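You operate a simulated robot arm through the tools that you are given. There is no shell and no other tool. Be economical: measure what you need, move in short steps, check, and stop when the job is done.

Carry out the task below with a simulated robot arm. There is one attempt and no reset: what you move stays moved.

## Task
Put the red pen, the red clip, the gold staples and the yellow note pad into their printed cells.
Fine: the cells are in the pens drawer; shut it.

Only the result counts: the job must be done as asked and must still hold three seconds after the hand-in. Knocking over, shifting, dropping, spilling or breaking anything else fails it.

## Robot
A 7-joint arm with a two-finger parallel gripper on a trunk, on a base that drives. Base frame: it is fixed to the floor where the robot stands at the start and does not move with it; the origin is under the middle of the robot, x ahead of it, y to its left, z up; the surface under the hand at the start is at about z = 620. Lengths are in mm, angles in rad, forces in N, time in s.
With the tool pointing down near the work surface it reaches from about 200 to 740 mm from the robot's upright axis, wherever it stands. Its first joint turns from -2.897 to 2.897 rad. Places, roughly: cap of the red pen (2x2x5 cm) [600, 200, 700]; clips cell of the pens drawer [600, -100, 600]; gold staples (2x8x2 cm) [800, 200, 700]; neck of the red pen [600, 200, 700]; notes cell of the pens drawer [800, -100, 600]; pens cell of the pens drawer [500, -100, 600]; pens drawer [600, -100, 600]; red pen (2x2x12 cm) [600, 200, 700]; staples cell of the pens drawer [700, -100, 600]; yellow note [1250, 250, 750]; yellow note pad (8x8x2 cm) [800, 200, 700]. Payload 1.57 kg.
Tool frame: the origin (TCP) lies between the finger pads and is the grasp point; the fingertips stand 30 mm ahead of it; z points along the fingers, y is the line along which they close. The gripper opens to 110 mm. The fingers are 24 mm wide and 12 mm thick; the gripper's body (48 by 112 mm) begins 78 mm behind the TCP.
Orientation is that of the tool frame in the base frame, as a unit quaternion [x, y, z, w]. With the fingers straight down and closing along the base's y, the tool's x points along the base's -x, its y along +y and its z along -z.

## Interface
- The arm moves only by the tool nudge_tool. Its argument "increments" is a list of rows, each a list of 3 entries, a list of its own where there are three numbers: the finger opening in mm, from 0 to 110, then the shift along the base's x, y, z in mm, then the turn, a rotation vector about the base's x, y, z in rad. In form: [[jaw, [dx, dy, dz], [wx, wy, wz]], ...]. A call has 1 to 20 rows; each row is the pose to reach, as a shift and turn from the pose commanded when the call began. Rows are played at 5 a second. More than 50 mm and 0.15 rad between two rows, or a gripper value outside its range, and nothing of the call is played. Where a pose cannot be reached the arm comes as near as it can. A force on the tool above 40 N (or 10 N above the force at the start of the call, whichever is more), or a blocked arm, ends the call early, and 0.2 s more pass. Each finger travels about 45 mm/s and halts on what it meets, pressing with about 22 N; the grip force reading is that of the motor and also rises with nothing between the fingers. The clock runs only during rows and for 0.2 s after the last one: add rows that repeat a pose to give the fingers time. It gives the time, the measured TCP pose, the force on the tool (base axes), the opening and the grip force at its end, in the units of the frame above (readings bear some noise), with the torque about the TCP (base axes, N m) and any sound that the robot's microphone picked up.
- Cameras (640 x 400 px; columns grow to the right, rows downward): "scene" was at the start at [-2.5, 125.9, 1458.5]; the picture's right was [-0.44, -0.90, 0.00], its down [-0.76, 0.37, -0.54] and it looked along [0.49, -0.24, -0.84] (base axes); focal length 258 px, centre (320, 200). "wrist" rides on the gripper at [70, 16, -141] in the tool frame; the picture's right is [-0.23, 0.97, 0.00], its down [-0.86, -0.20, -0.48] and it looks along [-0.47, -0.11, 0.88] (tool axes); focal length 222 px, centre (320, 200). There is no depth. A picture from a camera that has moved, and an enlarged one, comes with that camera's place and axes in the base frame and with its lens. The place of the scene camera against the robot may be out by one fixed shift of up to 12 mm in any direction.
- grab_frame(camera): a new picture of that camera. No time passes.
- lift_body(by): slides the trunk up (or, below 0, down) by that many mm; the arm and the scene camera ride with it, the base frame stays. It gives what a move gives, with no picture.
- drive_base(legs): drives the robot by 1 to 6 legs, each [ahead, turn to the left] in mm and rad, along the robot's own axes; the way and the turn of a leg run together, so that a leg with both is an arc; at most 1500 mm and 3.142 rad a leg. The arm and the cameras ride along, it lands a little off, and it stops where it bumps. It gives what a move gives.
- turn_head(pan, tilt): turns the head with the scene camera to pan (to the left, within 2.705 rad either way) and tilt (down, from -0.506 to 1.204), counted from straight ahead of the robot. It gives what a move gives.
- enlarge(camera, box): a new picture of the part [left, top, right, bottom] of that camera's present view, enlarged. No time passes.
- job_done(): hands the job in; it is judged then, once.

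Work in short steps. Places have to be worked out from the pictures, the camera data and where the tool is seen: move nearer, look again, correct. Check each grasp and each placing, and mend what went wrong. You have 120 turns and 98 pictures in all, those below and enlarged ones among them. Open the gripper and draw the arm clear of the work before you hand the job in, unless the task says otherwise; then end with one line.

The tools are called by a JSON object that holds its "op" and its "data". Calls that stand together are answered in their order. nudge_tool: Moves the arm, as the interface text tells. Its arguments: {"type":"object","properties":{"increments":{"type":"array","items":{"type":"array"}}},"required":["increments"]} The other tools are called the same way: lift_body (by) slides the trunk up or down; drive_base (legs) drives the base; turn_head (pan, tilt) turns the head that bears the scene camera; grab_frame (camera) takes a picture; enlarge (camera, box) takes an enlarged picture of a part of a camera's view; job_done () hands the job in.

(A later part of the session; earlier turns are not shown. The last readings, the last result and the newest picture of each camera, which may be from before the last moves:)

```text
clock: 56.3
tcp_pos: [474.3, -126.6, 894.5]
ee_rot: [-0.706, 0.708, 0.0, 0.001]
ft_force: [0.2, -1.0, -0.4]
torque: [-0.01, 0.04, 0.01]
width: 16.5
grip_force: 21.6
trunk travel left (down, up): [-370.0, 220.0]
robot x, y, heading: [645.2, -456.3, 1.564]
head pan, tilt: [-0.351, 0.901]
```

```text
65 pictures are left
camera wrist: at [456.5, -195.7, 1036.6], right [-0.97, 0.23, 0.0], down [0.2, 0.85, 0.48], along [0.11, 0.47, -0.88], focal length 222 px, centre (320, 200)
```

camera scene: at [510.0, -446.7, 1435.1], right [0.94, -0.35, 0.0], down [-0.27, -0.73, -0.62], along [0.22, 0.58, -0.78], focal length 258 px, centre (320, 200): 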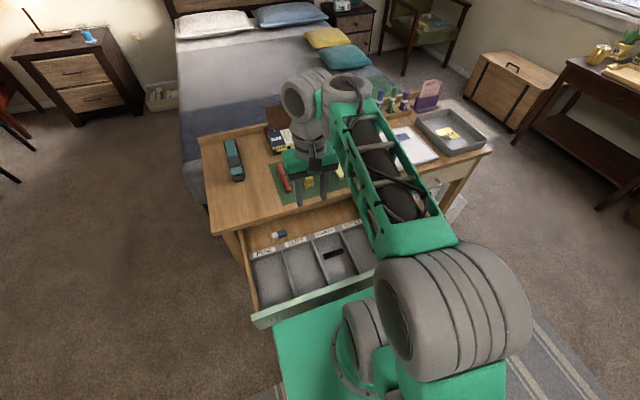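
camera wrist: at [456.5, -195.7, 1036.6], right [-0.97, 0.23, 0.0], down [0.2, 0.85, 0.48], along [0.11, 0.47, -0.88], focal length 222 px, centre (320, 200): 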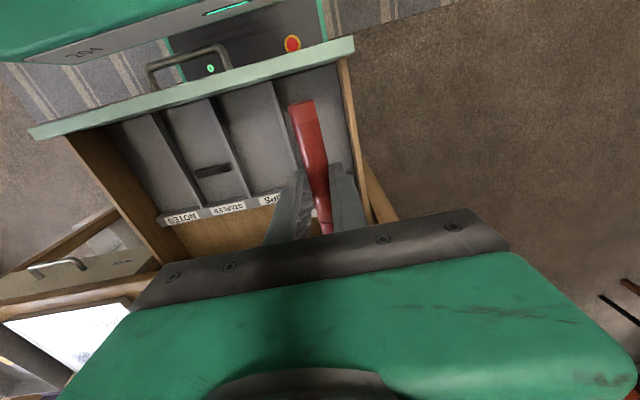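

The pen is over the pens cell, well centred. I lower it in steps.

{"op": "nudge_tool", "data": {"increments": [[0, [0, 0, -45], [0, 0, 0]], [0, [0, 0, -90], [0, 0, 0]], [0, [0, 0, -135], [0, 0, 0]], [0, [0, 0, -175], [0, 0, 0]], [0, [0, 0, -205], [0, 0, 0]], [0, [0, 0, -205], [0, 0, 0]], [0, [0, 0, -205], [0, 0, 0]]]}}

{"op": "grab_frame", "data": {"camera": "wrist"}}

```text
clock: 57.9
tcp_pos: [473.3, -125.4, 688.9]
ee_rot: [-0.705, 0.709, -0.001, 0.001]
ft_force: [-0.1, 0.3, -0.8]
torque: [0.0, 0.0, 0.03]
width: 16.7
grip_force: 21.7
trunk travel left (down, up): [-370.0, 220.0]
robot x, y, heading: [647.7, -460.9, 1.568]
head pan, tilt: [-0.351, 0.901]
```

```text
64 pictures are left
camera wrist: at [456.3, -195.0, 830.5], right [-0.97, 0.23, 0.0], down [0.2, 0.85, 0.48], along [0.11, 0.47, -0.88], focal length 222 px, centre (320, 200)
```

wrist: 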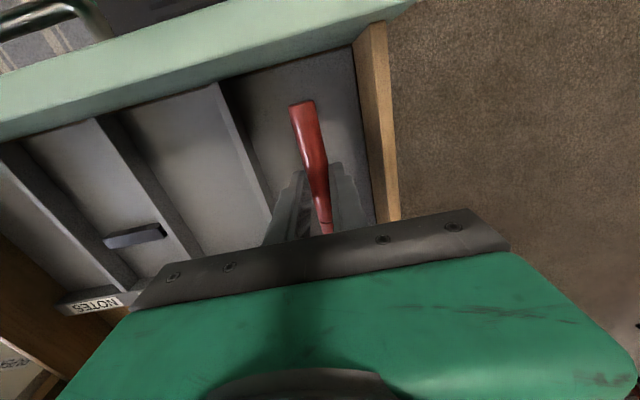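

Clear of walls and dividers. I lower further until the pen touches the floor.

{"op": "nudge_tool", "data": {"increments": [[0, [0, 0, -10], [0, 0, 0]], [0, [0, 0, -20], [0, 0, 0]], [0, [0, 0, -27], [0, 0, 0]], [0, [0, 0, -33], [0, 0, 0]], [0, [0, 0, -38], [0, 0, 0]], [0, [0, 0, -42], [0, 0, 0]]]}}

```text
clock: 59.3
tcp_pos: [472.5, -123.4, 650.3]
ee_rot: [-0.705, 0.709, 0.004, 0.002]
ft_force: [5.9, 0.2, 35.3]
torque: [-0.5, -0.35, 0.17]
width: 16.8
grip_force: 22.1
trunk travel left (down, up): [-370.0, 220.0]
robot x, y, heading: [645.3, -457.5, 1.565]
head pan, tilt: [-0.351, 0.901]
```

Contact with the drawer floor (z≈618). I ease up a little and open.

{"op": "nudge_tool", "data": {"increments": [[0, [0, 0, 4], [0, 0, 0]], [10, [0, 0, 4], [0, 0, 0]], [25, [0, 0, 4], [0, 0, 0]], [40, [0, 0, 4], [0, 0, 0]], [40, [0, 0, 4], [0, 0, 0]], [40, [0, 0, 30], [0, 0, 0]], [40, [0, 0, 70], [0, 0, 0]], [40, [0, 0, 110], [0, 0, 0]], [40, [0, 0, 150], [0, 0, 0]], [40, [0, 0, 190], [0, 0, 0]], [40, [0, 0, 230], [0, 0, 0]], [40, [0, 0, 230], [0, 0, 0]]]}}

{"op": "grab_frame", "data": {"camera": "wrist"}}

```text
clock: 61.9
tcp_pos: [472.6, -124.9, 876.5]
ee_rot: [-0.705, 0.709, -0.001, 0.001]
ft_force: [0.1, -0.4, 0.7]
torque: [-0.01, 0.01, 0.0]
width: 40.1
grip_force: 0.1
trunk travel left (down, up): [-370.0, 220.0]
robot x, y, heading: [646.4, -461.1, 1.566]
head pan, tilt: [-0.351, 0.901]
```

```text
63 pictures are left
camera wrist: at [455.7, -195.3, 1018.9], right [-0.97, 0.23, 0.0], down [0.2, 0.85, 0.48], along [0.11, 0.47, -0.88], focal length 222 px, centre (320, 200)
```

wrist: 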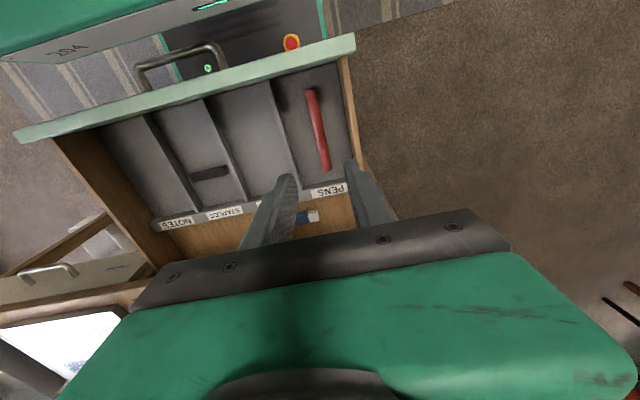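

The pen lies inside the pens cell. Next the red clip: I move over it at height and look.

{"op": "nudge_tool", "data": {"increments": [[60, [30, 40, 10], [0, 0, 0]], [60, [60, 78, 20], [0, 0, 0]], [60, [90, 116, 20], [0, 0, 0]], [60, [120, 154, 20], [0, 0, 0]], [60, [150, 192, 20], [0, 0, 0]], [60, [180, 230, 20], [0, 0, 0]], [60, [205, 270, 20], [0, 0, 0]], [60, [218, 310, 10], [0, 0, 0]], [60, [218, 340, 0], [0, 0, 0]], [60, [218, 350, -10], [0, 0, 0]], [60, [218, 350, -10], [0, 0, 0]], [60, [218, 350, -10], [0, 0, 0]]]}}

{"op": "grab_frame", "data": {"camera": "wrist"}}

```text
refused: row 1 steps farther than a row can; nothing moved
```

```text
62 pictures are left
camera wrist: at [455.7, -195.3, 1018.9], right [-0.97, 0.23, 0.0], down [0.2, 0.85, 0.48], along [0.11, 0.47, -0.88], focal length 222 px, centre (320, 200)
```

wrist: 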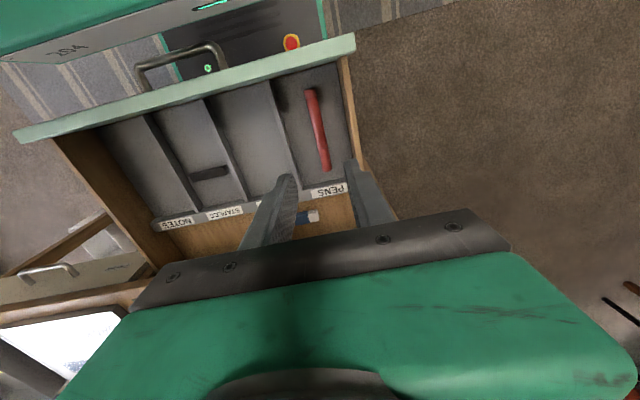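

A row exceeded 50 mm; I resend with shorter rows.

{"op": "nudge_tool", "data": {"increments": [[60, [25, 36, 5], [0, 0, 0]], [60, [50, 72, 10], [0, 0, 0]], [60, [75, 108, 10], [0, 0, 0]], [60, [100, 144, 10], [0, 0, 0]], [60, [125, 180, 10], [0, 0, 0]], [60, [150, 216, 10], [0, 0, 0]], [60, [175, 252, 10], [0, 0, 0]], [60, [200, 288, 5], [0, 0, 0]], [60, [215, 324, 0], [0, 0, 0]], [60, [218, 350, -10], [0, 0, 0]], [60, [218, 350, -10], [0, 0, 0]], [60, [218, 350, -10], [0, 0, 0]]]}}

{"op": "grab_frame", "data": {"camera": "wrist"}}

```text
clock: 64.5
tcp_pos: [689.8, 224.0, 866.3]
ee_rot: [-0.705, 0.709, -0.002, 0.001]
ft_force: [-0.2, 0.1, -0.7]
torque: [-0.02, 0.01, -0.02]
width: 60.3
grip_force: 0.0
trunk travel left (down, up): [-370.0, 220.0]
robot x, y, heading: [645.5, -460.5, 1.565]
head pan, tilt: [-0.351, 0.901]
```

```text
61 pictures are left
camera wrist: at [673.2, 155.0, 1008.6], right [-0.97, 0.23, 0.0], down [0.2, 0.85, 0.48], along [0.11, 0.47, -0.88], focal length 222 px, centre (320, 200)
```

wrist: 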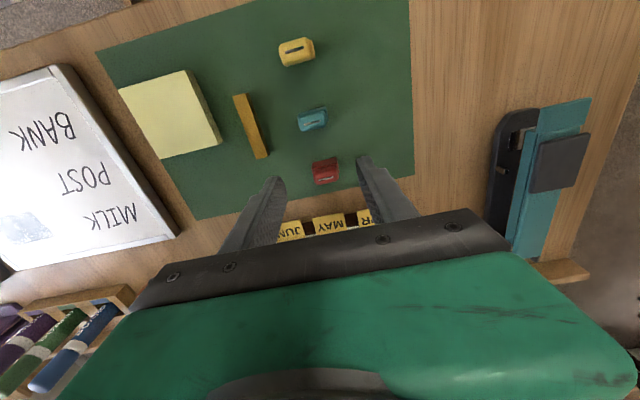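

The red clip is at about (690, 254). I move over it and down to z≈800.

{"op": "nudge_tool", "data": {"increments": [[60, [0, 15, -10], [0, 0, 0]], [60, [0, 30, -20], [0, 0, 0]], [60, [0, 30, -40], [0, 0, 0]], [60, [0, 30, -60], [0, 0, 0]], [60, [0, 30, -66], [0, 0, 0]], [60, [0, 30, -66], [0, 0, 0]]]}}

{"op": "grab_frame", "data": {"camera": "wrist"}}

```text
clock: 65.9
tcp_pos: [691.3, 254.9, 801.7]
ee_rot: [-0.705, 0.709, -0.001, 0.001]
ft_force: [-0.1, -0.4, -0.7]
torque: [0.01, 0.0, -0.03]
width: 60.0
grip_force: 0.0
trunk travel left (down, up): [-370.0, 220.0]
robot x, y, heading: [643.5, -459.6, 1.563]
head pan, tilt: [-0.351, 0.901]
```

```text
60 pictures are left
camera wrist: at [673.8, 185.1, 942.7], right [-0.97, 0.23, 0.0], down [0.2, 0.85, 0.48], along [0.11, 0.47, -0.88], focal length 222 px, centre (320, 200)
```

wrist: 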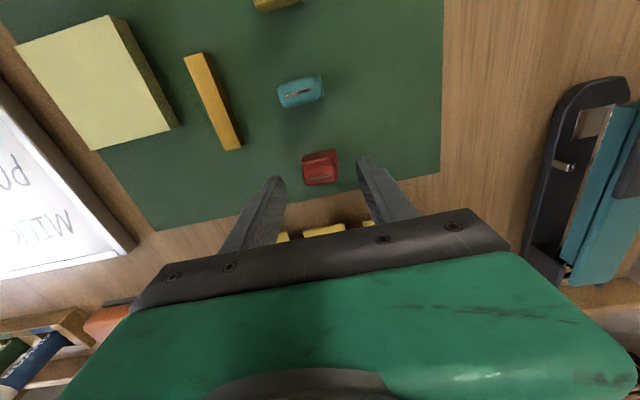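

Centred on the clip. I descend to fingertip height just above the mat.

{"op": "nudge_tool", "data": {"increments": [[55, [0, 0, -10], [0, 0, 0]], [50, [0, 0, -20], [0, 0, 0]], [50, [0, 0, -26], [0, 0, 0]], [50, [0, 0, -26], [0, 0, 0]]]}}

{"op": "enlarge", "data": {"camera": "wrist", "box": [220, 80, 420, 240]}}

```text
clock: 66.9
tcp_pos: [691.2, 255.1, 776.6]
ee_rot: [-0.705, 0.709, 0.0, 0.001]
ft_force: [-0.3, -0.7, 0.1]
torque: [0.0, -0.01, -0.01]
width: 50.2
grip_force: 0.0
trunk travel left (down, up): [-370.0, 220.0]
robot x, y, heading: [643.4, -463.4, 1.563]
head pan, tilt: [-0.351, 0.901]
```

```text
2.50 times, centred on (320, 160) of wrist
camera zoom: at [674.1, 185.2, 917.1], right [-0.97, 0.23, 0.0], down [0.2, 0.85, 0.48], along [0.11, 0.47, -0.88], focal length 555 px, centre (320, 300)
```

zoom: 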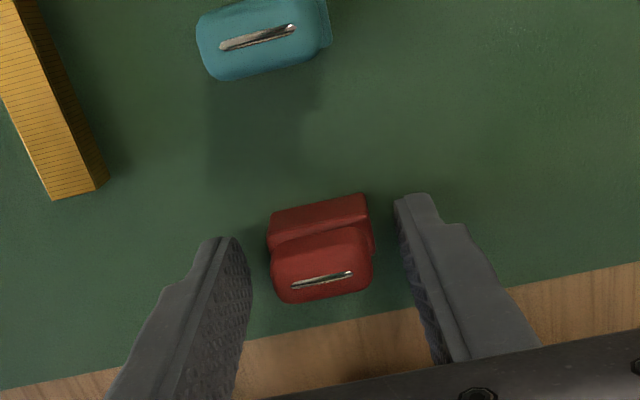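

The clip is centred between the pads. I lower 2 mm and close.

{"op": "nudge_tool", "data": {"increments": [[45, [0, 0, -2], [0, 0, 0]], [30, [0, 0, -2], [0, 0, 0]], [15, [0, 0, -2], [0, 0, 0]], [10, [0, 0, -2], [0, 0, 0]], [10, [0, 0, -2], [0, 0, 0]], [10, [0, 0, 20], [0, 0, 0]], [10, [0, 0, 50], [0, 0, 0]], [10, [0, 0, 50], [0, 0, 0]]]}}

{"op": "enlarge", "data": {"camera": "wrist", "box": [220, 80, 420, 240]}}

```text
clock: 68.7
tcp_pos: [691.7, 254.4, 825.5]
ee_rot: [-0.705, 0.709, -0.001, 0.0]
ft_force: [0.1, -0.2, -0.2]
torque: [0.03, 0.01, -0.01]
width: 30.9
grip_force: 22.7
trunk travel left (down, up): [-370.0, 220.0]
robot x, y, heading: [641.5, -459.3, 1.564]
head pan, tilt: [-0.351, 0.901]
```

```text
2.50 times, centred on (320, 160) of wrist
camera zoom: at [674.0, 183.8, 966.8], right [-0.97, 0.23, 0.0], down [0.2, 0.85, 0.48], along [0.11, 0.47, -0.88], focal length 555 px, centre (320, 300)
```

zoom: 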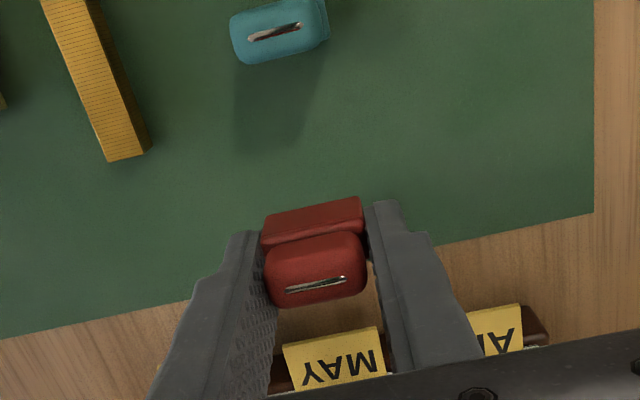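

The clip is held (31 mm). I lift and carry it over the clips cell (586, -115).

{"op": "nudge_tool", "data": {"increments": [[10, [0, -5, 40], [0, 0, 0]], [10, [-5, -35, 65], [0, 0, 0]], [10, [-18, -78, 65], [0, 0, 0]], [10, [-31, -121, 65], [0, 0, 0]], [10, [-44, -164, 65], [0, 0, 0]], [10, [-57, -207, 65], [0, 0, 0]], [10, [-70, -250, 65], [0, 0, 0]], [10, [-83, -293, 65], [0, 0, 0]], [10, [-96, -336, 65], [0, 0, 0]], [10, [-105, -372, 65], [0, 0, 0]], [10, [-105, -372, 65], [0, 0, 0]], [10, [-105, -372, 65], [0, 0, 0]]]}}

{"op": "grab_frame", "data": {"camera": "wrist"}}

```text
clock: 71.3
tcp_pos: [586.2, -118.1, 891.1]
ee_rot: [-0.705, 0.709, -0.001, 0.001]
ft_force: [0.3, 0.0, -0.5]
torque: [0.03, -0.02, -0.02]
width: 30.7
grip_force: 21.5
trunk travel left (down, up): [-370.0, 220.0]
robot x, y, heading: [642.4, -460.1, 1.561]
head pan, tilt: [-0.351, 0.901]
```

```text
57 pictures are left
camera wrist: at [569.0, -187.6, 1032.2], right [-0.97, 0.23, 0.0], down [0.2, 0.85, 0.48], along [0.11, 0.47, -0.88], focal length 222 px, centre (320, 200)
```

wrist: 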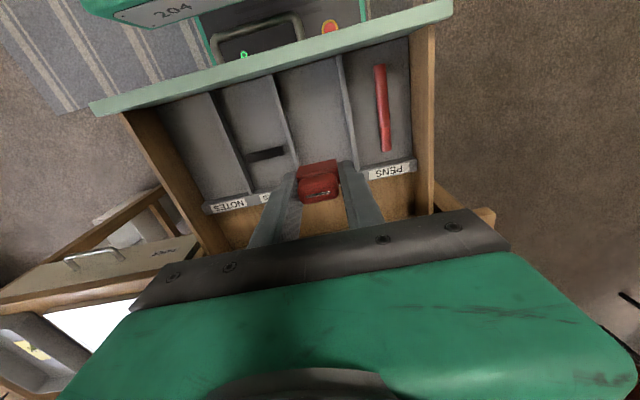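

Centred over the clips cell. I lower it into the cell.

{"op": "nudge_tool", "data": {"increments": [[10, [0, 0, -45], [0, 0, 0]], [10, [0, 0, -90], [0, 0, 0]], [10, [0, 0, -135], [0, 0, 0]], [10, [0, 0, -175], [0, 0, 0]], [10, [0, 0, -200], [0, 0, 0]], [10, [0, 0, -215], [0, 0, 0]], [10, [0, 0, -225], [0, 0, 0]], [10, [0, 0, -232], [0, 0, 0]], [10, [0, 0, -237], [0, 0, 0]], [10, [0, 0, -237], [0, 0, 0]]]}}

{"op": "grab_frame", "data": {"camera": "wrist"}}

```text
clock: 73.5
tcp_pos: [585.5, -118.1, 652.4]
ee_rot: [-0.706, 0.709, 0.0, 0.0]
ft_force: [0.1, 0.9, -0.7]
torque: [0.0, 0.01, -0.03]
width: 31.0
grip_force: 21.7
trunk travel left (down, up): [-370.0, 220.0]
robot x, y, heading: [644.1, -464.3, 1.565]
head pan, tilt: [-0.351, 0.901]
```

```text
56 pictures are left
camera wrist: at [568.7, -186.9, 794.7], right [-0.97, 0.23, 0.0], down [0.2, 0.85, 0.48], along [0.11, 0.47, -0.88], focal length 222 px, centre (320, 200)
```

wrist: 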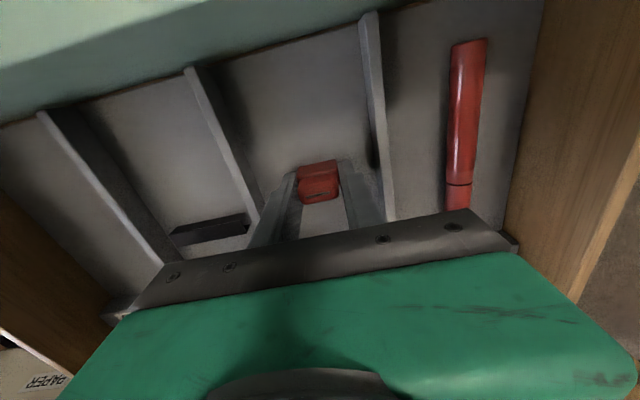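

The clip is just above the floor. I lower 2 mm, release and rise.

{"op": "nudge_tool", "data": {"increments": [[10, [0, 0, -2], [0, 0, 0]], [35, [0, 0, -2], [0, 0, 0]], [45, [0, 0, -2], [0, 0, 0]], [52, [0, 0, -2], [0, 0, 0]], [52, [0, 0, 0], [0, 0, 0]], [52, [0, 0, 30], [0, 0, 0]], [52, [0, 0, 75], [0, 0, 0]], [52, [0, 0, 120], [0, 0, 0]], [52, [0, 0, 165], [0, 0, 0]], [52, [0, 0, 210], [0, 0, 0]], [52, [0, 0, 240], [0, 0, 0]], [52, [0, 0, 240], [0, 0, 0]]]}}

{"op": "grab_frame", "data": {"camera": "wrist"}}

```text
clock: 76.1
tcp_pos: [586.9, -118.0, 894.4]
ee_rot: [-0.705, 0.709, 0.0, 0.001]
ft_force: [0.5, 1.2, 0.2]
torque: [0.04, -0.01, -0.02]
width: 52.0
grip_force: 0.0
trunk travel left (down, up): [-370.0, 220.0]
robot x, y, heading: [642.0, -458.9, 1.566]
head pan, tilt: [-0.351, 0.901]
```

```text
55 pictures are left
camera wrist: at [568.7, -186.5, 1036.2], right [-0.97, 0.23, 0.0], down [0.2, 0.85, 0.48], along [0.11, 0.47, -0.88], focal length 222 px, centre (320, 200)
```

wrist: 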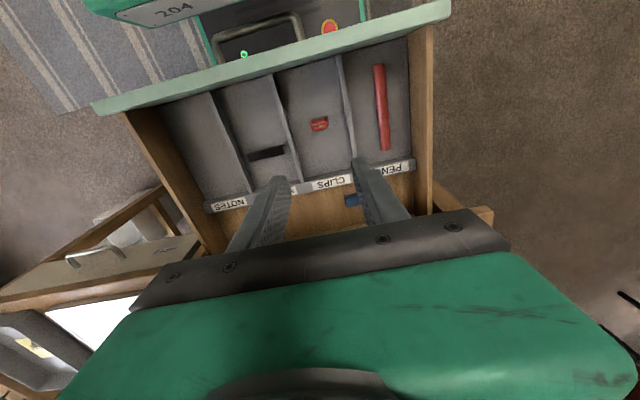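

The red clip is in its cell. A black strip lies across the staples cell at y≈-87, leaving y -200…-97 free for the gold staples. I go to the gold staples now.

{"op": "nudge_tool", "data": {"increments": [[60, [22, 38, 0], [0, 0, 0]], [60, [44, 76, 0], [0, 0, 0]], [60, [66, 114, 0], [0, 0, 0]], [60, [88, 152, 0], [0, 0, 0]], [60, [110, 190, 0], [0, 0, 0]], [60, [132, 228, 0], [0, 0, 0]], [60, [154, 266, 0], [0, 0, 0]], [60, [174, 302, 0], [0, 0, 0]], [60, [174, 302, -45], [0, 0, 0]], [60, [174, 302, -75], [0, 0, 0]], [60, [174, 302, -75], [0, 0, 0]], [60, [174, 302, -75], [0, 0, 0]]]}}

{"op": "grab_frame", "data": {"camera": "wrist"}}

```text
clock: 78.7
tcp_pos: [760.3, 186.0, 819.1]
ee_rot: [-0.706, 0.709, -0.001, 0.0]
ft_force: [0.4, 0.0, -0.3]
torque: [0.0, -0.01, 0.03]
width: 59.8
grip_force: 0.1
trunk travel left (down, up): [-370.0, 220.0]
robot x, y, heading: [645.6, -459.0, 1.564]
head pan, tilt: [-0.351, 0.901]
```

```text
54 pictures are left
camera wrist: at [742.8, 115.9, 960.1], right [-0.97, 0.23, 0.0], down [0.2, 0.85, 0.48], along [0.11, 0.47, -0.88], focal length 222 px, centre (320, 200)
```

wrist: 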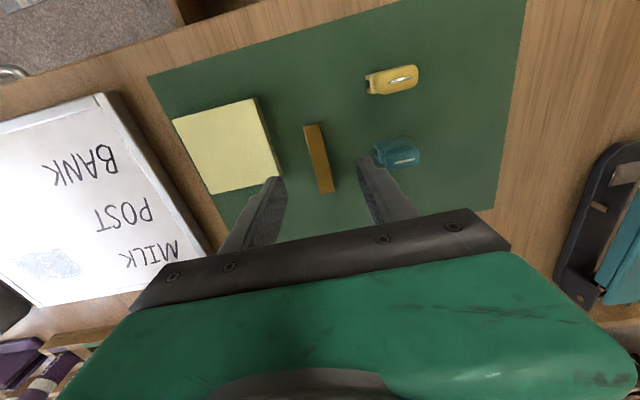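

The staples lie along y at about (759, 183). With narrow jaws (34 mm) to avoid the pad and teal clip, I descend.

{"op": "nudge_tool", "data": {"increments": [[45, [-1, -2, -10], [0, 0, 0]], [34, [-1, -2, -20], [0, 0, 0]], [34, [-1, -2, -30], [0, 0, 0]], [34, [-1, -2, -30], [0, 0, 0]]]}}

{"op": "enlarge", "data": {"camera": "wrist", "box": [220, 80, 420, 240]}}

```text
clock: 79.7
tcp_pos: [757.5, 183.6, 789.3]
ee_rot: [-0.706, 0.708, -0.001, 0.001]
ft_force: [-0.7, -0.3, 0.8]
torque: [0.0, 0.01, -0.04]
width: 33.8
grip_force: 0.1
trunk travel left (down, up): [-370.0, 220.0]
robot x, y, heading: [643.9, -457.3, 1.568]
head pan, tilt: [-0.351, 0.901]
```

```text
2.50 times, centred on (320, 160) of wrist
camera zoom: at [741.7, 113.6, 930.2], right [-0.97, 0.23, 0.0], down [0.2, 0.85, 0.48], along [0.11, 0.47, -0.88], focal length 555 px, centre (320, 300)
```

zoom: 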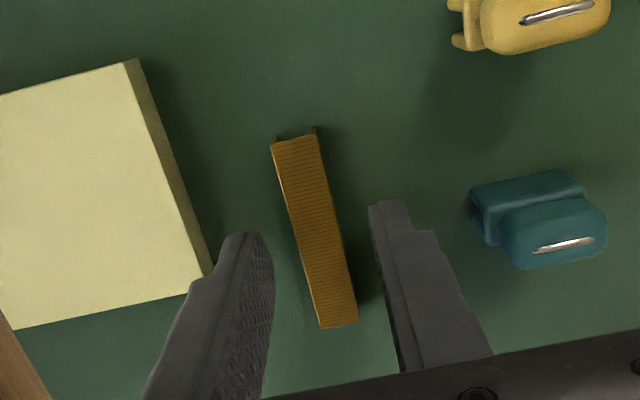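

Clearances look right (about 10 mm to the pad). I descend to z=774 and close.

{"op": "nudge_tool", "data": {"increments": [[34, [0, 0, -8], [0, 0, 0]], [34, [0, 0, -15], [0, 0, 0]], [34, [0, 0, -15], [0, 0, 0]], [20, [0, 0, -15], [0, 0, 0]], [8, [0, 0, -15], [0, 0, 0]], [0, [0, 0, -15], [0, 0, 0]], [0, [0, 0, -15], [0, 0, 0]]]}}

{"op": "enlarge", "data": {"camera": "wrist", "box": [220, 80, 420, 240]}}

```text
clock: 81.3
tcp_pos: [759.0, 182.0, 773.8]
ee_rot: [-0.705, 0.709, -0.001, 0.001]
ft_force: [-0.2, 0.1, 0.0]
torque: [0.0, 0.03, 0.01]
width: 14.2
grip_force: 22.8
trunk travel left (down, up): [-370.0, 220.0]
robot x, y, heading: [648.9, -457.8, 1.567]
head pan, tilt: [-0.351, 0.901]
```

```text
2.50 times, centred on (320, 160) of wrist
camera zoom: at [741.7, 113.3, 915.0], right [-0.97, 0.23, 0.0], down [0.2, 0.85, 0.48], along [0.11, 0.47, -0.88], focal length 555 px, centre (320, 300)
```

zoom: 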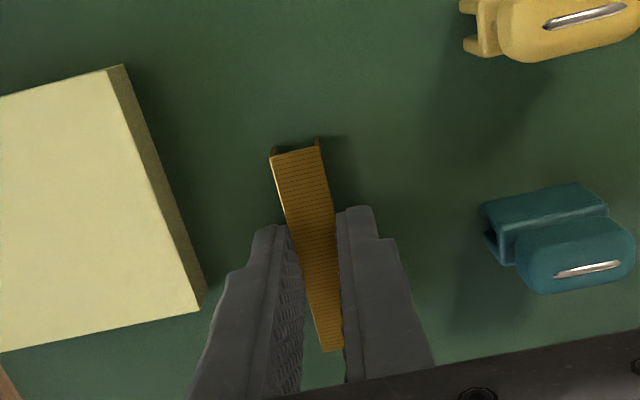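

Gold staples held (14 mm). I lift and carry them over the free part of the staples cell (693, -150).

{"op": "nudge_tool", "data": {"increments": [[0, [0, 0, 45], [0, 0, 0]], [0, [0, 0, 90], [0, 0, 0]], [0, [-5, -35, 115], [0, 0, 0]], [0, [-14, -78, 115], [0, 0, 0]], [0, [-23, -121, 115], [0, 0, 0]], [0, [-32, -164, 115], [0, 0, 0]], [0, [-41, -207, 115], [0, 0, 0]], [0, [-50, -250, 115], [0, 0, 0]], [0, [-58, -293, 115], [0, 0, 0]], [0, [-66, -333, 115], [0, 0, 0]], [0, [-66, -333, 115], [0, 0, 0]], [0, [-66, -333, 115], [0, 0, 0]]]}}

{"op": "grab_frame", "data": {"camera": "wrist"}}

```text
clock: 83.9
tcp_pos: [693.0, -150.5, 888.5]
ee_rot: [-0.705, 0.709, 0.0, 0.002]
ft_force: [0.0, -0.4, -0.4]
torque: [-0.01, -0.02, -0.03]
width: 14.0
grip_force: 21.5
trunk travel left (down, up): [-370.0, 220.0]
robot x, y, heading: [641.9, -457.2, 1.562]
head pan, tilt: [-0.351, 0.901]
```

```text
51 pictures are left
camera wrist: at [675.6, -219.9, 1029.9], right [-0.97, 0.23, 0.0], down [0.2, 0.85, 0.48], along [0.11, 0.47, -0.88], focal length 222 px, centre (320, 200)
```

wrist: 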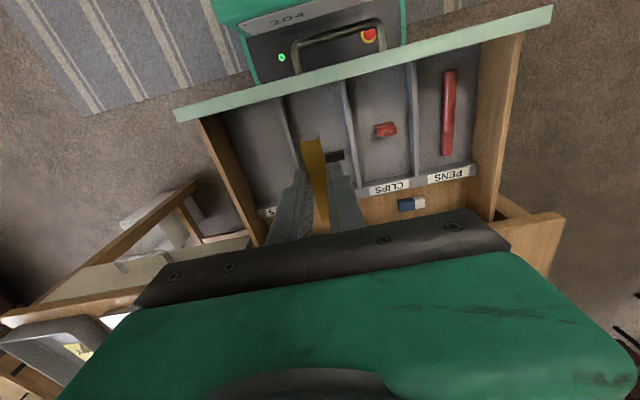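

Positions fit between the drawer front and the black strip. I lower to z≈690 and check.

{"op": "nudge_tool", "data": {"increments": [[0, [0, 0, -45], [0, 0, 0]], [0, [0, 0, -90], [0, 0, 0]], [0, [0, 0, -135], [0, 0, 0]], [0, [0, 0, -175], [0, 0, 0]], [0, [0, 0, -203], [0, 0, 0]], [0, [0, 0, -203], [0, 0, 0]], [0, [0, 0, -203], [0, 0, 0]]]}}

{"op": "grab_frame", "data": {"camera": "wrist"}}

```text
clock: 85.5
tcp_pos: [693.6, -150.4, 685.0]
ee_rot: [-0.705, 0.709, 0.0, 0.001]
ft_force: [0.6, -0.3, -0.4]
torque: [0.02, -0.03, 0.0]
width: 14.1
grip_force: 22.0
trunk travel left (down, up): [-370.0, 220.0]
robot x, y, heading: [643.9, -460.9, 1.565]
head pan, tilt: [-0.351, 0.901]
```

```text
50 pictures are left
camera wrist: at [675.9, -220.1, 826.7], right [-0.97, 0.23, 0.0], down [0.2, 0.85, 0.48], along [0.11, 0.47, -0.88], focal length 222 px, centre (320, 200)
```

wrist: 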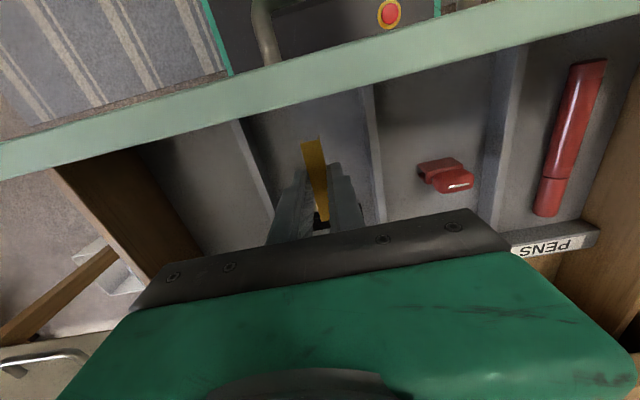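

I enlarge to check the clearance to the drawer front.

{"op": "enlarge", "data": {"camera": "wrist", "box": [220, 60, 420, 240]}}

```text
2.22 times, centred on (320, 150) of wrist
camera zoom: at [675.9, -220.1, 826.7], right [-0.97, 0.23, 0.0], down [0.2, 0.85, 0.48], along [0.11, 0.47, -0.88], focal length 494 px, centre (320, 311)
```

zoom: 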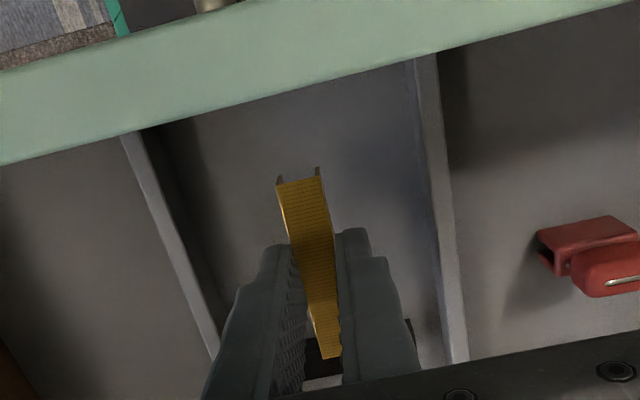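

Margins: about 20 mm to the front and 10 mm to the black strip. I shift 4 mm toward the front, lower to the floor and release.

{"op": "nudge_tool", "data": {"increments": [[0, [0, -4, -10], [0, 0, 0]], [0, [0, -4, -20], [0, 0, 0]], [0, [0, -4, -28], [0, 0, 0]], [0, [0, -4, -33], [0, 0, 0]], [0, [0, -4, -35], [0, 0, 0]], [0, [0, -4, -35], [0, 0, 0]]]}}

```text
clock: 86.9
tcp_pos: [691.9, -153.0, 651.1]
ee_rot: [-0.706, 0.708, 0.001, 0.002]
ft_force: [-3.2, 1.0, 15.9]
torque: [0.05, 0.09, -0.01]
width: 13.7
grip_force: 22.2
trunk travel left (down, up): [-370.0, 220.0]
robot x, y, heading: [641.3, -463.0, 1.565]
head pan, tilt: [-0.351, 0.901]
```

It is on the floor (16 N). I release and rise.

{"op": "nudge_tool", "data": {"increments": [[0, [0, 0, 2], [0, 0, 0]], [20, [0, 0, 2], [0, 0, 0]], [30, [0, 0, 2], [0, 0, 0]], [30, [0, 0, 2], [0, 0, 0]], [30, [0, 0, 35], [0, 0, 0]], [30, [0, 0, 75], [0, 0, 0]], [30, [0, 0, 120], [0, 0, 0]], [30, [0, 0, 165], [0, 0, 0]], [30, [0, 20, 210], [0, 0, 0]], [30, [0, 40, 240], [0, 0, 0]], [30, [0, 40, 240], [0, 0, 0]]]}}

{"op": "enlarge", "data": {"camera": "wrist", "box": [180, 30, 500, 230]}}

```text
clock: 89.3
tcp_pos: [693.5, -115.0, 889.6]
ee_rot: [-0.705, 0.709, 0.0, 0.001]
ft_force: [-0.7, 0.4, 0.1]
torque: [0.0, -0.02, 0.02]
width: 29.9
grip_force: 0.0
trunk travel left (down, up): [-370.0, 220.0]
robot x, y, heading: [644.1, -461.6, 1.564]
head pan, tilt: [-0.351, 0.901]
```

```text
2.00 times, centred on (340, 130) of wrist
camera zoom: at [675.5, -184.9, 1031.7], right [-0.97, 0.23, 0.0], down [0.2, 0.85, 0.48], along [0.11, 0.47, -0.88], focal length 444 px, centre (280, 340)
```

zoom: 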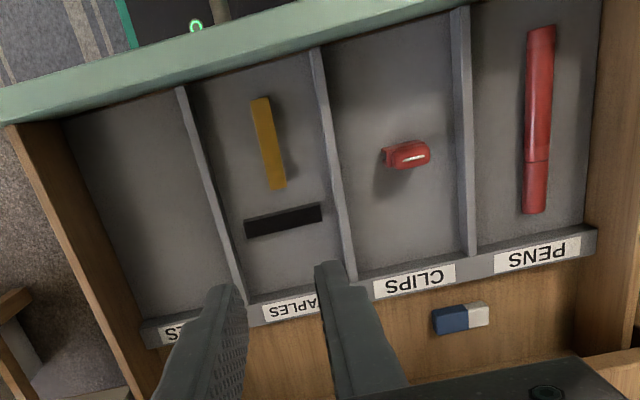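

All three are placed and the black strip is untouched. The pad must be gripped along y (the notes cell is too narrow for fingers at its sides), so I turn the hand 90° while moving above the pad.

{"op": "nudge_tool", "data": {"increments": [[60, [12, 24, 0], [0, 0, -0.143]], [60, [25, 48, 0], [0, 0, -0.286]], [70, [38, 72, 0], [0, 0, -0.429]], [80, [51, 96, 0], [0, 0, -0.572]], [90, [64, 120, 0], [0, 0, -0.715]], [100, [77, 144, 0], [0, 0, -0.858]], [110, [90, 168, 0], [0, 0, -1.001]], [110, [103, 192, 0], [0, 0, -1.144]], [110, [116, 216, 0], [0, 0, -1.287]], [110, [129, 240, 0], [0, 0, -1.43]], [110, [140, 264, 0], [0, 0, -1.571]], [110, [140, 264, 0], [0, 0, -1.571]], [110, [140, 264, 0], [0, 0, -1.571]]]}}

{"op": "grab_frame", "data": {"camera": "wrist"}}

```text
clock: 92.1
tcp_pos: [833.8, 150.0, 889.5]
ee_rot: [0.003, 1.0, -0.001, 0.001]
ft_force: [0.5, -0.3, 0.1]
torque: [0.0, -0.03, -0.01]
width: 110.1
grip_force: 0.0
trunk travel left (down, up): [-370.0, 220.0]
robot x, y, heading: [641.1, -458.7, 1.567]
head pan, tilt: [-0.351, 0.901]
```

```text
47 pictures are left
camera wrist: at [762.5, 166.2, 1031.5], right [0.23, 0.97, 0.0], down [0.85, -0.2, 0.48], along [0.47, -0.11, -0.88], focal length 222 px, centre (320, 200)
```

wrist: 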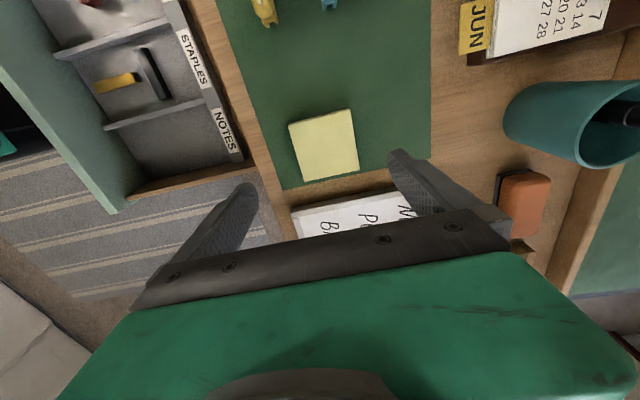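

The pad spans x 801–876, y 116–192, axis-aligned. I descend over its centre (838, 154) with the jaws at 106 mm.

{"op": "nudge_tool", "data": {"increments": [[106, [4, 4, -35], [0, 0, 0]], [106, [4, 4, -65], [0, 0, 0]], [106, [4, 4, -85], [0, 0, 0]], [106, [4, 4, -85], [0, 0, 0]]]}}

{"op": "grab_frame", "data": {"camera": "wrist"}}

```text
clock: 93.1
tcp_pos: [836.5, 153.5, 803.6]
ee_rot: [0.003, 1.0, -0.001, 0.0]
ft_force: [0.4, -0.5, 0.0]
torque: [-0.01, 0.0, -0.03]
width: 106.3
grip_force: 0.0
trunk travel left (down, up): [-370.0, 220.0]
robot x, y, heading: [644.2, -460.7, 1.566]
head pan, tilt: [-0.351, 0.901]
```

```text
46 pictures are left
camera wrist: at [765.9, 171.3, 946.4], right [0.23, 0.97, 0.0], down [0.85, -0.2, 0.48], along [0.47, -0.11, -0.88], focal length 222 px, centre (320, 200)
```

wrist: 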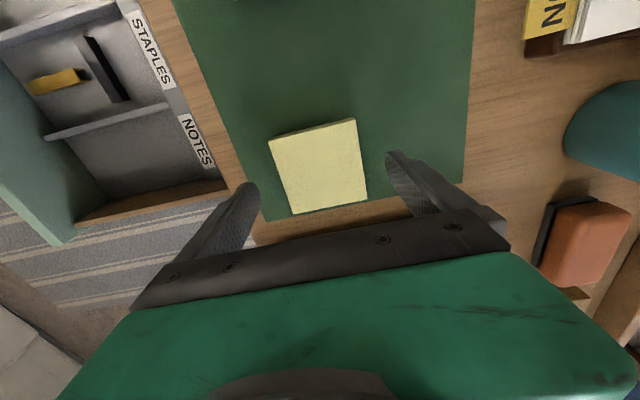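

The pad is centred between the fingers with room on both sides. I descend to z=774 and close.

{"op": "nudge_tool", "data": {"increments": [[106, [0, 0, -15], [0, 0, 0]], [106, [0, 0, -24], [0, 0, 0]], [106, [0, 0, -30], [0, 0, 0]], [106, [0, 0, -30], [0, 0, 0]], [90, [0, 0, -30], [0, 0, 0]], [75, [0, 0, -30], [0, 0, 0]], [62, [0, 0, -30], [0, 0, 0]], [55, [0, 0, -30], [0, 0, 0]], [55, [0, 0, -30], [0, 0, 0]]]}}

{"op": "grab_frame", "data": {"camera": "wrist"}}

```text
clock: 95.1
tcp_pos: [836.9, 154.8, 774.7]
ee_rot: [0.003, 1.0, -0.002, 0.001]
ft_force: [0.1, 1.0, -0.9]
torque: [-0.02, 0.05, 0.04]
width: 75.3
grip_force: 22.0
trunk travel left (down, up): [-370.0, 220.0]
robot x, y, heading: [645.1, -461.2, 1.568]
head pan, tilt: [-0.351, 0.901]
```

```text
45 pictures are left
camera wrist: at [766.5, 171.0, 916.8], right [0.23, 0.97, 0.0], down [0.85, -0.2, 0.48], along [0.47, -0.11, -0.88], focal length 222 px, centre (320, 200)
```

wrist: 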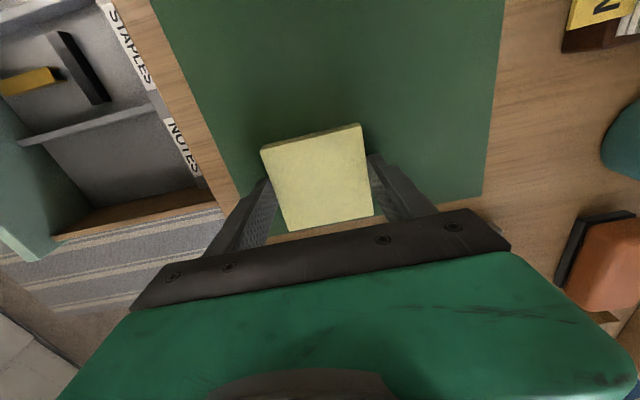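

Pad held (75 mm). I lift it and carry it over the notes cell (about 804, -115).

{"op": "nudge_tool", "data": {"increments": [[55, [0, 0, 45], [0, 0, 0]], [55, [0, 0, 90], [0, 0, 0]], [55, [-3, -30, 120], [0, 0, 0]], [55, [-8, -75, 130], [0, 0, 0]], [55, [-14, -120, 130], [0, 0, 0]], [55, [-20, -165, 130], [0, 0, 0]], [55, [-26, -210, 130], [0, 0, 0]], [55, [-32, -250, 130], [0, 0, 0]], [55, [-34, -270, 130], [0, 0, 0]], [55, [-34, -270, 130], [0, 0, 0]], [55, [-34, -270, 130], [0, 0, 0]]]}}

{"op": "grab_frame", "data": {"camera": "wrist"}}

```text
clock: 97.5
tcp_pos: [802.3, -116.2, 905.9]
ee_rot: [0.003, 1.0, -0.001, 0.001]
ft_force: [-0.8, 0.0, -0.4]
torque: [-0.04, 0.0, -0.01]
width: 75.3
grip_force: 21.7
trunk travel left (down, up): [-370.0, 220.0]
robot x, y, heading: [644.7, -462.5, 1.567]
head pan, tilt: [-0.351, 0.901]
```

```text
44 pictures are left
camera wrist: at [732.4, -98.9, 1046.9], right [0.23, 0.97, 0.0], down [0.85, -0.2, 0.48], along [0.47, -0.11, -0.88], focal length 222 px, centre (320, 200)
```

wrist: 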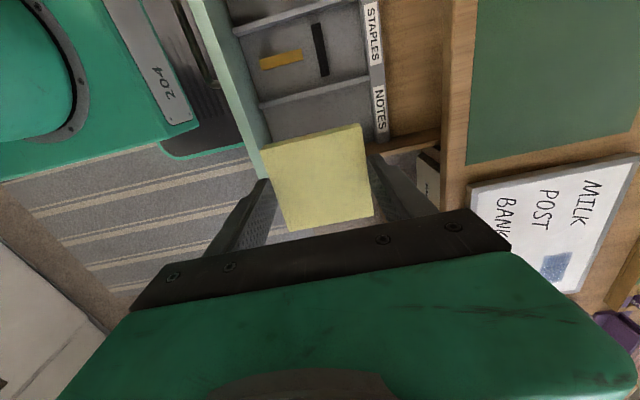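

The pad is above the notes cell. I lower it, with a 2 mm x correction, to z≈690 and check.

{"op": "nudge_tool", "data": {"increments": [[55, [2, 0, -45], [0, 0, 0]], [55, [2, 0, -90], [0, 0, 0]], [55, [2, 0, -135], [0, 0, 0]], [55, [2, 0, -175], [0, 0, 0]], [55, [2, 0, -205], [0, 0, 0]], [55, [2, 0, -213], [0, 0, 0]], [55, [2, 0, -213], [0, 0, 0]]]}}

{"op": "grab_frame", "data": {"camera": "wrist"}}

```text
clock: 99.1
tcp_pos: [804.1, -116.6, 690.9]
ee_rot: [0.002, 1.0, 0.0, 0.001]
ft_force: [-0.3, 0.4, -0.9]
torque: [-0.01, -0.01, -0.01]
width: 75.1
grip_force: 22.1
trunk travel left (down, up): [-370.0, 220.0]
robot x, y, heading: [641.8, -456.9, 1.567]
head pan, tilt: [-0.351, 0.901]
```

```text
43 pictures are left
camera wrist: at [733.9, -99.4, 833.3], right [0.23, 0.97, 0.0], down [0.85, -0.2, 0.48], along [0.47, -0.11, -0.88], focal length 222 px, centre (320, 200)
```

wrist: 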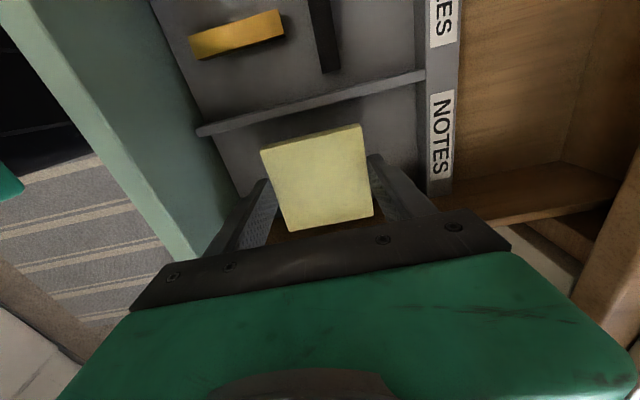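

Clear of the divider. I lower slowly to the floor.

{"op": "nudge_tool", "data": {"increments": [[55, [0, 0, -10], [0, 0, 0]], [55, [0, 0, -20], [0, 0, 0]], [55, [0, 0, -28], [0, 0, 0]], [55, [0, 0, -34], [0, 0, 0]], [55, [0, 0, -38], [0, 0, 0]], [55, [0, 0, -40], [0, 0, 0]]]}}

{"op": "grab_frame", "data": {"camera": "wrist"}}

```text
clock: 100.5
tcp_pos: [805.2, -116.0, 653.5]
ee_rot: [0.002, 1.0, 0.0, 0.002]
ft_force: [-2.4, 1.4, 18.8]
torque: [0.01, 0.07, 0.04]
width: 75.7
grip_force: 22.2
trunk travel left (down, up): [-370.0, 220.0]
robot x, y, heading: [649.7, -464.3, 1.566]
head pan, tilt: [-0.351, 0.901]
```

```text
42 pictures are left
camera wrist: at [734.5, -99.1, 795.0], right [0.23, 0.97, 0.0], down [0.85, -0.2, 0.48], along [0.47, -0.11, -0.88], focal length 222 px, centre (320, 200)
```

wrist: 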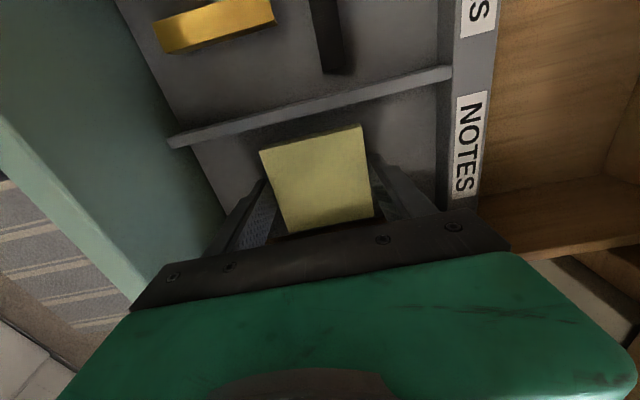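

The pad touches the floor (19 N) inside the cell. I release with a modest opening and rise.

{"op": "nudge_tool", "data": {"increments": [[65, [0, 0, 2], [0, 0, 0]], [80, [0, 0, 2], [0, 0, 0]], [90, [0, 0, 2], [0, 0, 0]], [92, [0, 0, 2], [0, 0, 0]], [92, [0, 0, 35], [0, 0, 0]], [92, [0, 0, 75], [0, 0, 0]], [92, [0, 0, 120], [0, 0, 0]], [92, [0, 0, 165], [0, 0, 0]], [92, [0, 0, 210], [0, 0, 0]], [92, [0, 0, 250], [0, 0, 0]], [92, [0, 0, 250], [0, 0, 0]]]}}

{"op": "grab_frame", "data": {"camera": "wrist"}}

```text
clock: 102.9
tcp_pos: [805.8, -116.5, 904.2]
ee_rot: [0.003, 1.0, -0.001, 0.0]
ft_force: [-0.5, -0.4, -1.0]
torque: [-0.01, 0.05, -0.02]
width: 92.1
grip_force: 0.0
trunk travel left (down, up): [-370.0, 220.0]
robot x, y, heading: [644.2, -459.9, 1.568]
head pan, tilt: [-0.351, 0.901]
```

```text
41 pictures are left
camera wrist: at [735.9, -98.5, 1045.6], right [0.23, 0.97, 0.0], down [0.85, -0.2, 0.48], along [0.47, -0.11, -0.88], focal length 222 px, centre (320, 200)
```

wrist: 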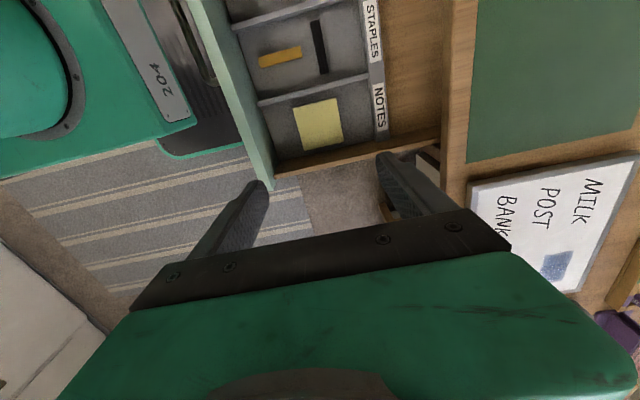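

All four items are in their cells. Now to shut the drawer: I turn the hand back, raise the trunk and back the base away so the mount clears the handle.

{"op": "nudge_tool", "data": {"increments": [[92, [-20, 5, 0], [0, 0, 0.143]], [80, [-40, 10, 0], [0, 0, 0.286]], [60, [-60, 15, 0], [0, 0, 0.429]], [40, [-80, 20, 0], [0, 0, 0.572]], [20, [-100, 20, 0], [0, 0, 0.715]], [0, [-120, 20, 0], [0, 0, 0.858]], [0, [-140, 20, 0], [0, 0, 1.001]], [0, [-160, 20, 0], [0, 0, 1.144]], [0, [-180, 20, 0], [0, 0, 1.287]], [0, [-200, 20, 0], [0, 0, 1.43]], [0, [-220, 20, 0], [0, 0, 1.571]], [0, [-220, 20, 0], [0, 0, 1.571]], [0, [-220, 20, 0], [0, 0, 1.571]]]}}

{"op": "lift_body", "data": {"by": 30}}

{"op": "drive_base", "data": {"legs": [[-60, 0]]}}

{"op": "grab_frame", "data": {"camera": "wrist"}}

```text
clock: 105.7
tcp_pos: [584.6, -96.4, 902.5]
ee_rot: [-0.706, 0.708, 0.0, 0.001]
ft_force: [-0.5, -0.7, 0.0]
torque: [-0.01, 0.02, -0.01]
width: 0.0
grip_force: 21.0
trunk travel left (down, up): [-370.0, 220.0]
robot x, y, heading: [645.0, -460.4, 1.565]
head pan, tilt: [-0.351, 0.901]
```

```text
clock: 106.5
tcp_pos: [584.0, -97.0, 933.6]
ee_rot: [-0.705, 0.709, 0.0, 0.001]
ft_force: [-0.2, 0.5, -0.4]
torque: [-0.02, 0.02, -0.02]
width: 0.2
grip_force: 21.6
trunk travel left (down, up): [-400.0, 190.0]
robot x, y, heading: [640.6, -462.2, 1.57]
head pan, tilt: [-0.351, 0.901]
```

```text
clock: 107.4
tcp_pos: [584.2, -157.4, 932.6]
ee_rot: [-0.705, 0.709, -0.001, 0.001]
ft_force: [-0.7, -0.6, -0.7]
torque: [-0.01, -0.04, 0.02]
width: 0.0
grip_force: 21.2
trunk travel left (down, up): [-400.0, 190.0]
robot x, y, heading: [643.4, -521.5, 1.567]
head pan, tilt: [-0.351, 0.901]
```

```text
40 pictures are left
camera wrist: at [567.1, -226.3, 1074.4], right [-0.97, 0.23, 0.0], down [0.2, 0.85, 0.48], along [0.11, 0.47, -0.88], focal length 222 px, centre (320, 200)
```

wrist: 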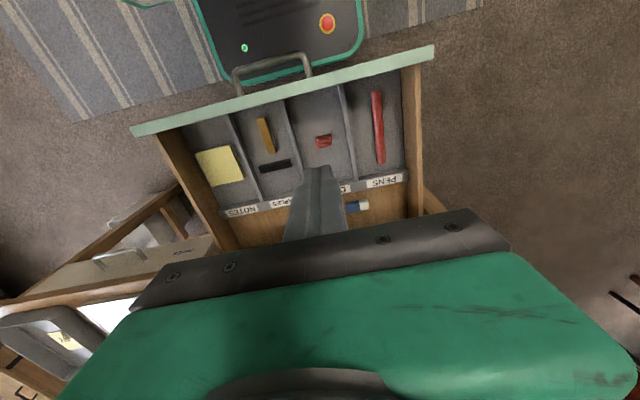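

Clear. I back off another 110 mm.

{"op": "drive_base", "data": {"legs": [[-110, 0]]}}

{"op": "lift_body", "data": {"by": -30}}

{"op": "nudge_tool", "data": {"increments": [[0, [-20, -25, -20], [0, 0, 0]], [0, [-40, -35, -60], [0, 0, 0]], [0, [-44, -35, -100], [0, 0, 0]], [0, [-44, -35, -120], [0, 0, 0]], [0, [-44, -35, -120], [0, 0, 0]]]}}

{"op": "grab_frame", "data": {"camera": "wrist"}}

```text
clock: 108.6
tcp_pos: [582.4, -268.0, 933.1]
ee_rot: [-0.706, 0.709, -0.001, 0.001]
ft_force: [0.0, 0.0, -0.4]
torque: [-0.01, 0.02, 0.0]
width: 0.0
grip_force: 21.1
trunk travel left (down, up): [-400.0, 190.0]
robot x, y, heading: [643.7, -632.5, 1.568]
head pan, tilt: [-0.351, 0.901]
```

```text
clock: 109.4
tcp_pos: [583.1, -267.6, 903.0]
ee_rot: [-0.706, 0.708, 0.0, 0.002]
ft_force: [0.3, -0.2, 0.6]
torque: [0.02, 0.02, 0.01]
width: 0.0
grip_force: 21.5
trunk travel left (down, up): [-370.0, 220.0]
robot x, y, heading: [643.0, -631.5, 1.567]
head pan, tilt: [-0.351, 0.901]
```

```text
clock: 110.6
tcp_pos: [538.4, -303.0, 782.2]
ee_rot: [-0.705, 0.709, 0.0, 0.002]
ft_force: [0.7, 0.0, -0.1]
torque: [-0.03, 0.0, 0.02]
width: 0.0
grip_force: 21.4
trunk travel left (down, up): [-370.0, 220.0]
robot x, y, heading: [640.7, -631.1, 1.569]
head pan, tilt: [-0.351, 0.901]
```

```text
39 pictures are left
camera wrist: at [522.0, -372.6, 923.7], right [-0.97, 0.23, 0.0], down [0.2, 0.85, 0.48], along [0.11, 0.47, -0.88], focal length 222 px, centre (320, 200)
```

wrist: 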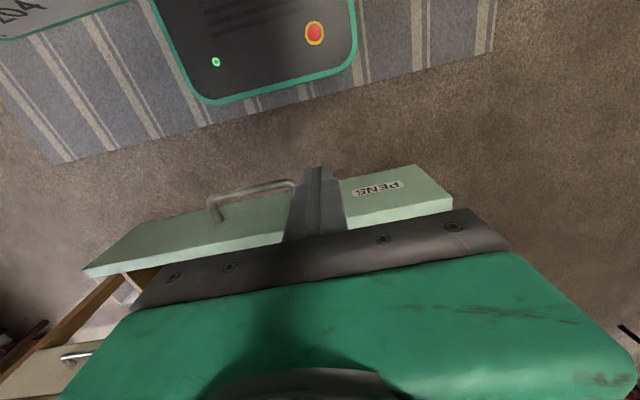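

The front panel spans z≈608–722 at y≈-230, and the fingers are beside the handle. I lower to z=685 and start pushing gently.

{"op": "nudge_tool", "data": {"increments": [[0, [0, 0, -40], [0, 0, 0]], [0, [0, 0, -80], [0, 0, 0]], [0, [0, 0, -97], [0, 0, 0]], [0, [0, 20, -97], [0, 0, 0]], [0, [0, 40, -97], [0, 0, 0]], [0, [0, 60, -97], [0, 0, 0]], [0, [0, 80, -97], [0, 0, 0]], [0, [0, 95, -97], [0, 0, 0]], [0, [0, 110, -97], [0, 0, 0]]]}}

{"op": "grab_frame", "data": {"camera": "wrist"}}

```text
clock: 112.6
tcp_pos: [540.1, -190.9, 685.1]
ee_rot: [-0.706, 0.709, 0.0, 0.001]
ft_force: [-0.9, 0.3, 0.2]
torque: [0.01, -0.01, -0.01]
width: 0.2
grip_force: 21.5
trunk travel left (down, up): [-370.0, 220.0]
robot x, y, heading: [641.9, -630.8, 1.567]
head pan, tilt: [-0.351, 0.901]
```

```text
38 pictures are left
camera wrist: at [522.8, -261.5, 827.9], right [-0.97, 0.23, 0.0], down [0.2, 0.85, 0.48], along [0.11, 0.47, -0.88], focal length 222 px, centre (320, 200)
```

wrist: 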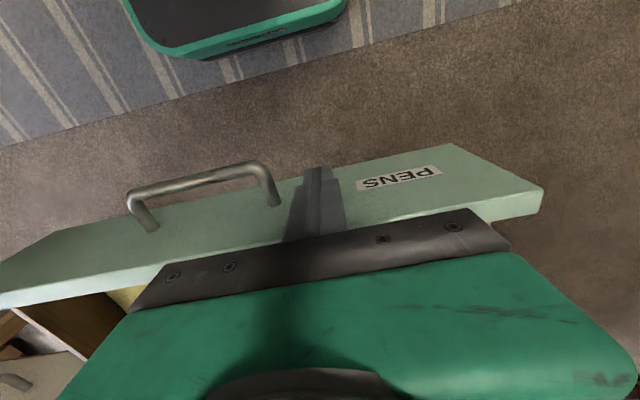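

The drawer is moving (front now at y≈-176). I keep pushing smoothly.

{"op": "nudge_tool", "data": {"increments": [[0, [0, 15, 0], [0, 0, 0]], [0, [0, 30, 0], [0, 0, 0]], [0, [0, 45, 0], [0, 0, 0]], [0, [0, 60, 0], [0, 0, 0]], [0, [0, 75, 0], [0, 0, 0]], [0, [0, 90, 0], [0, 0, 0]], [0, [0, 105, 0], [0, 0, 0]], [0, [0, 120, 0], [0, 0, 0]], [0, [0, 135, 0], [0, 0, 0]], [0, [0, 150, 0], [0, 0, 0]]]}}

{"op": "grab_frame", "data": {"camera": "wrist"}}

```text
clock: 114.8
tcp_pos: [539.5, -43.2, 685.1]
ee_rot: [-0.706, 0.708, 0.001, 0.002]
ft_force: [-0.3, -0.4, -0.3]
torque: [0.02, -0.01, 0.02]
width: 0.0
grip_force: 21.4
trunk travel left (down, up): [-370.0, 220.0]
robot x, y, heading: [641.5, -631.4, 1.571]
head pan, tilt: [-0.351, 0.901]
```

```text
37 pictures are left
camera wrist: at [522.8, -112.2, 827.4], right [-0.97, 0.23, 0.0], down [0.2, 0.85, 0.48], along [0.11, 0.47, -0.88], focal length 222 px, centre (320, 200)
```

wrist: 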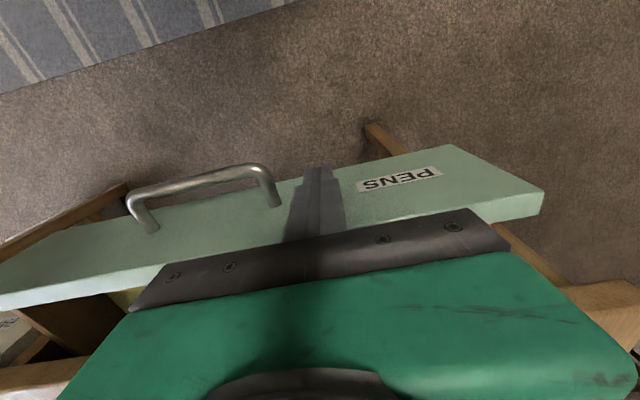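

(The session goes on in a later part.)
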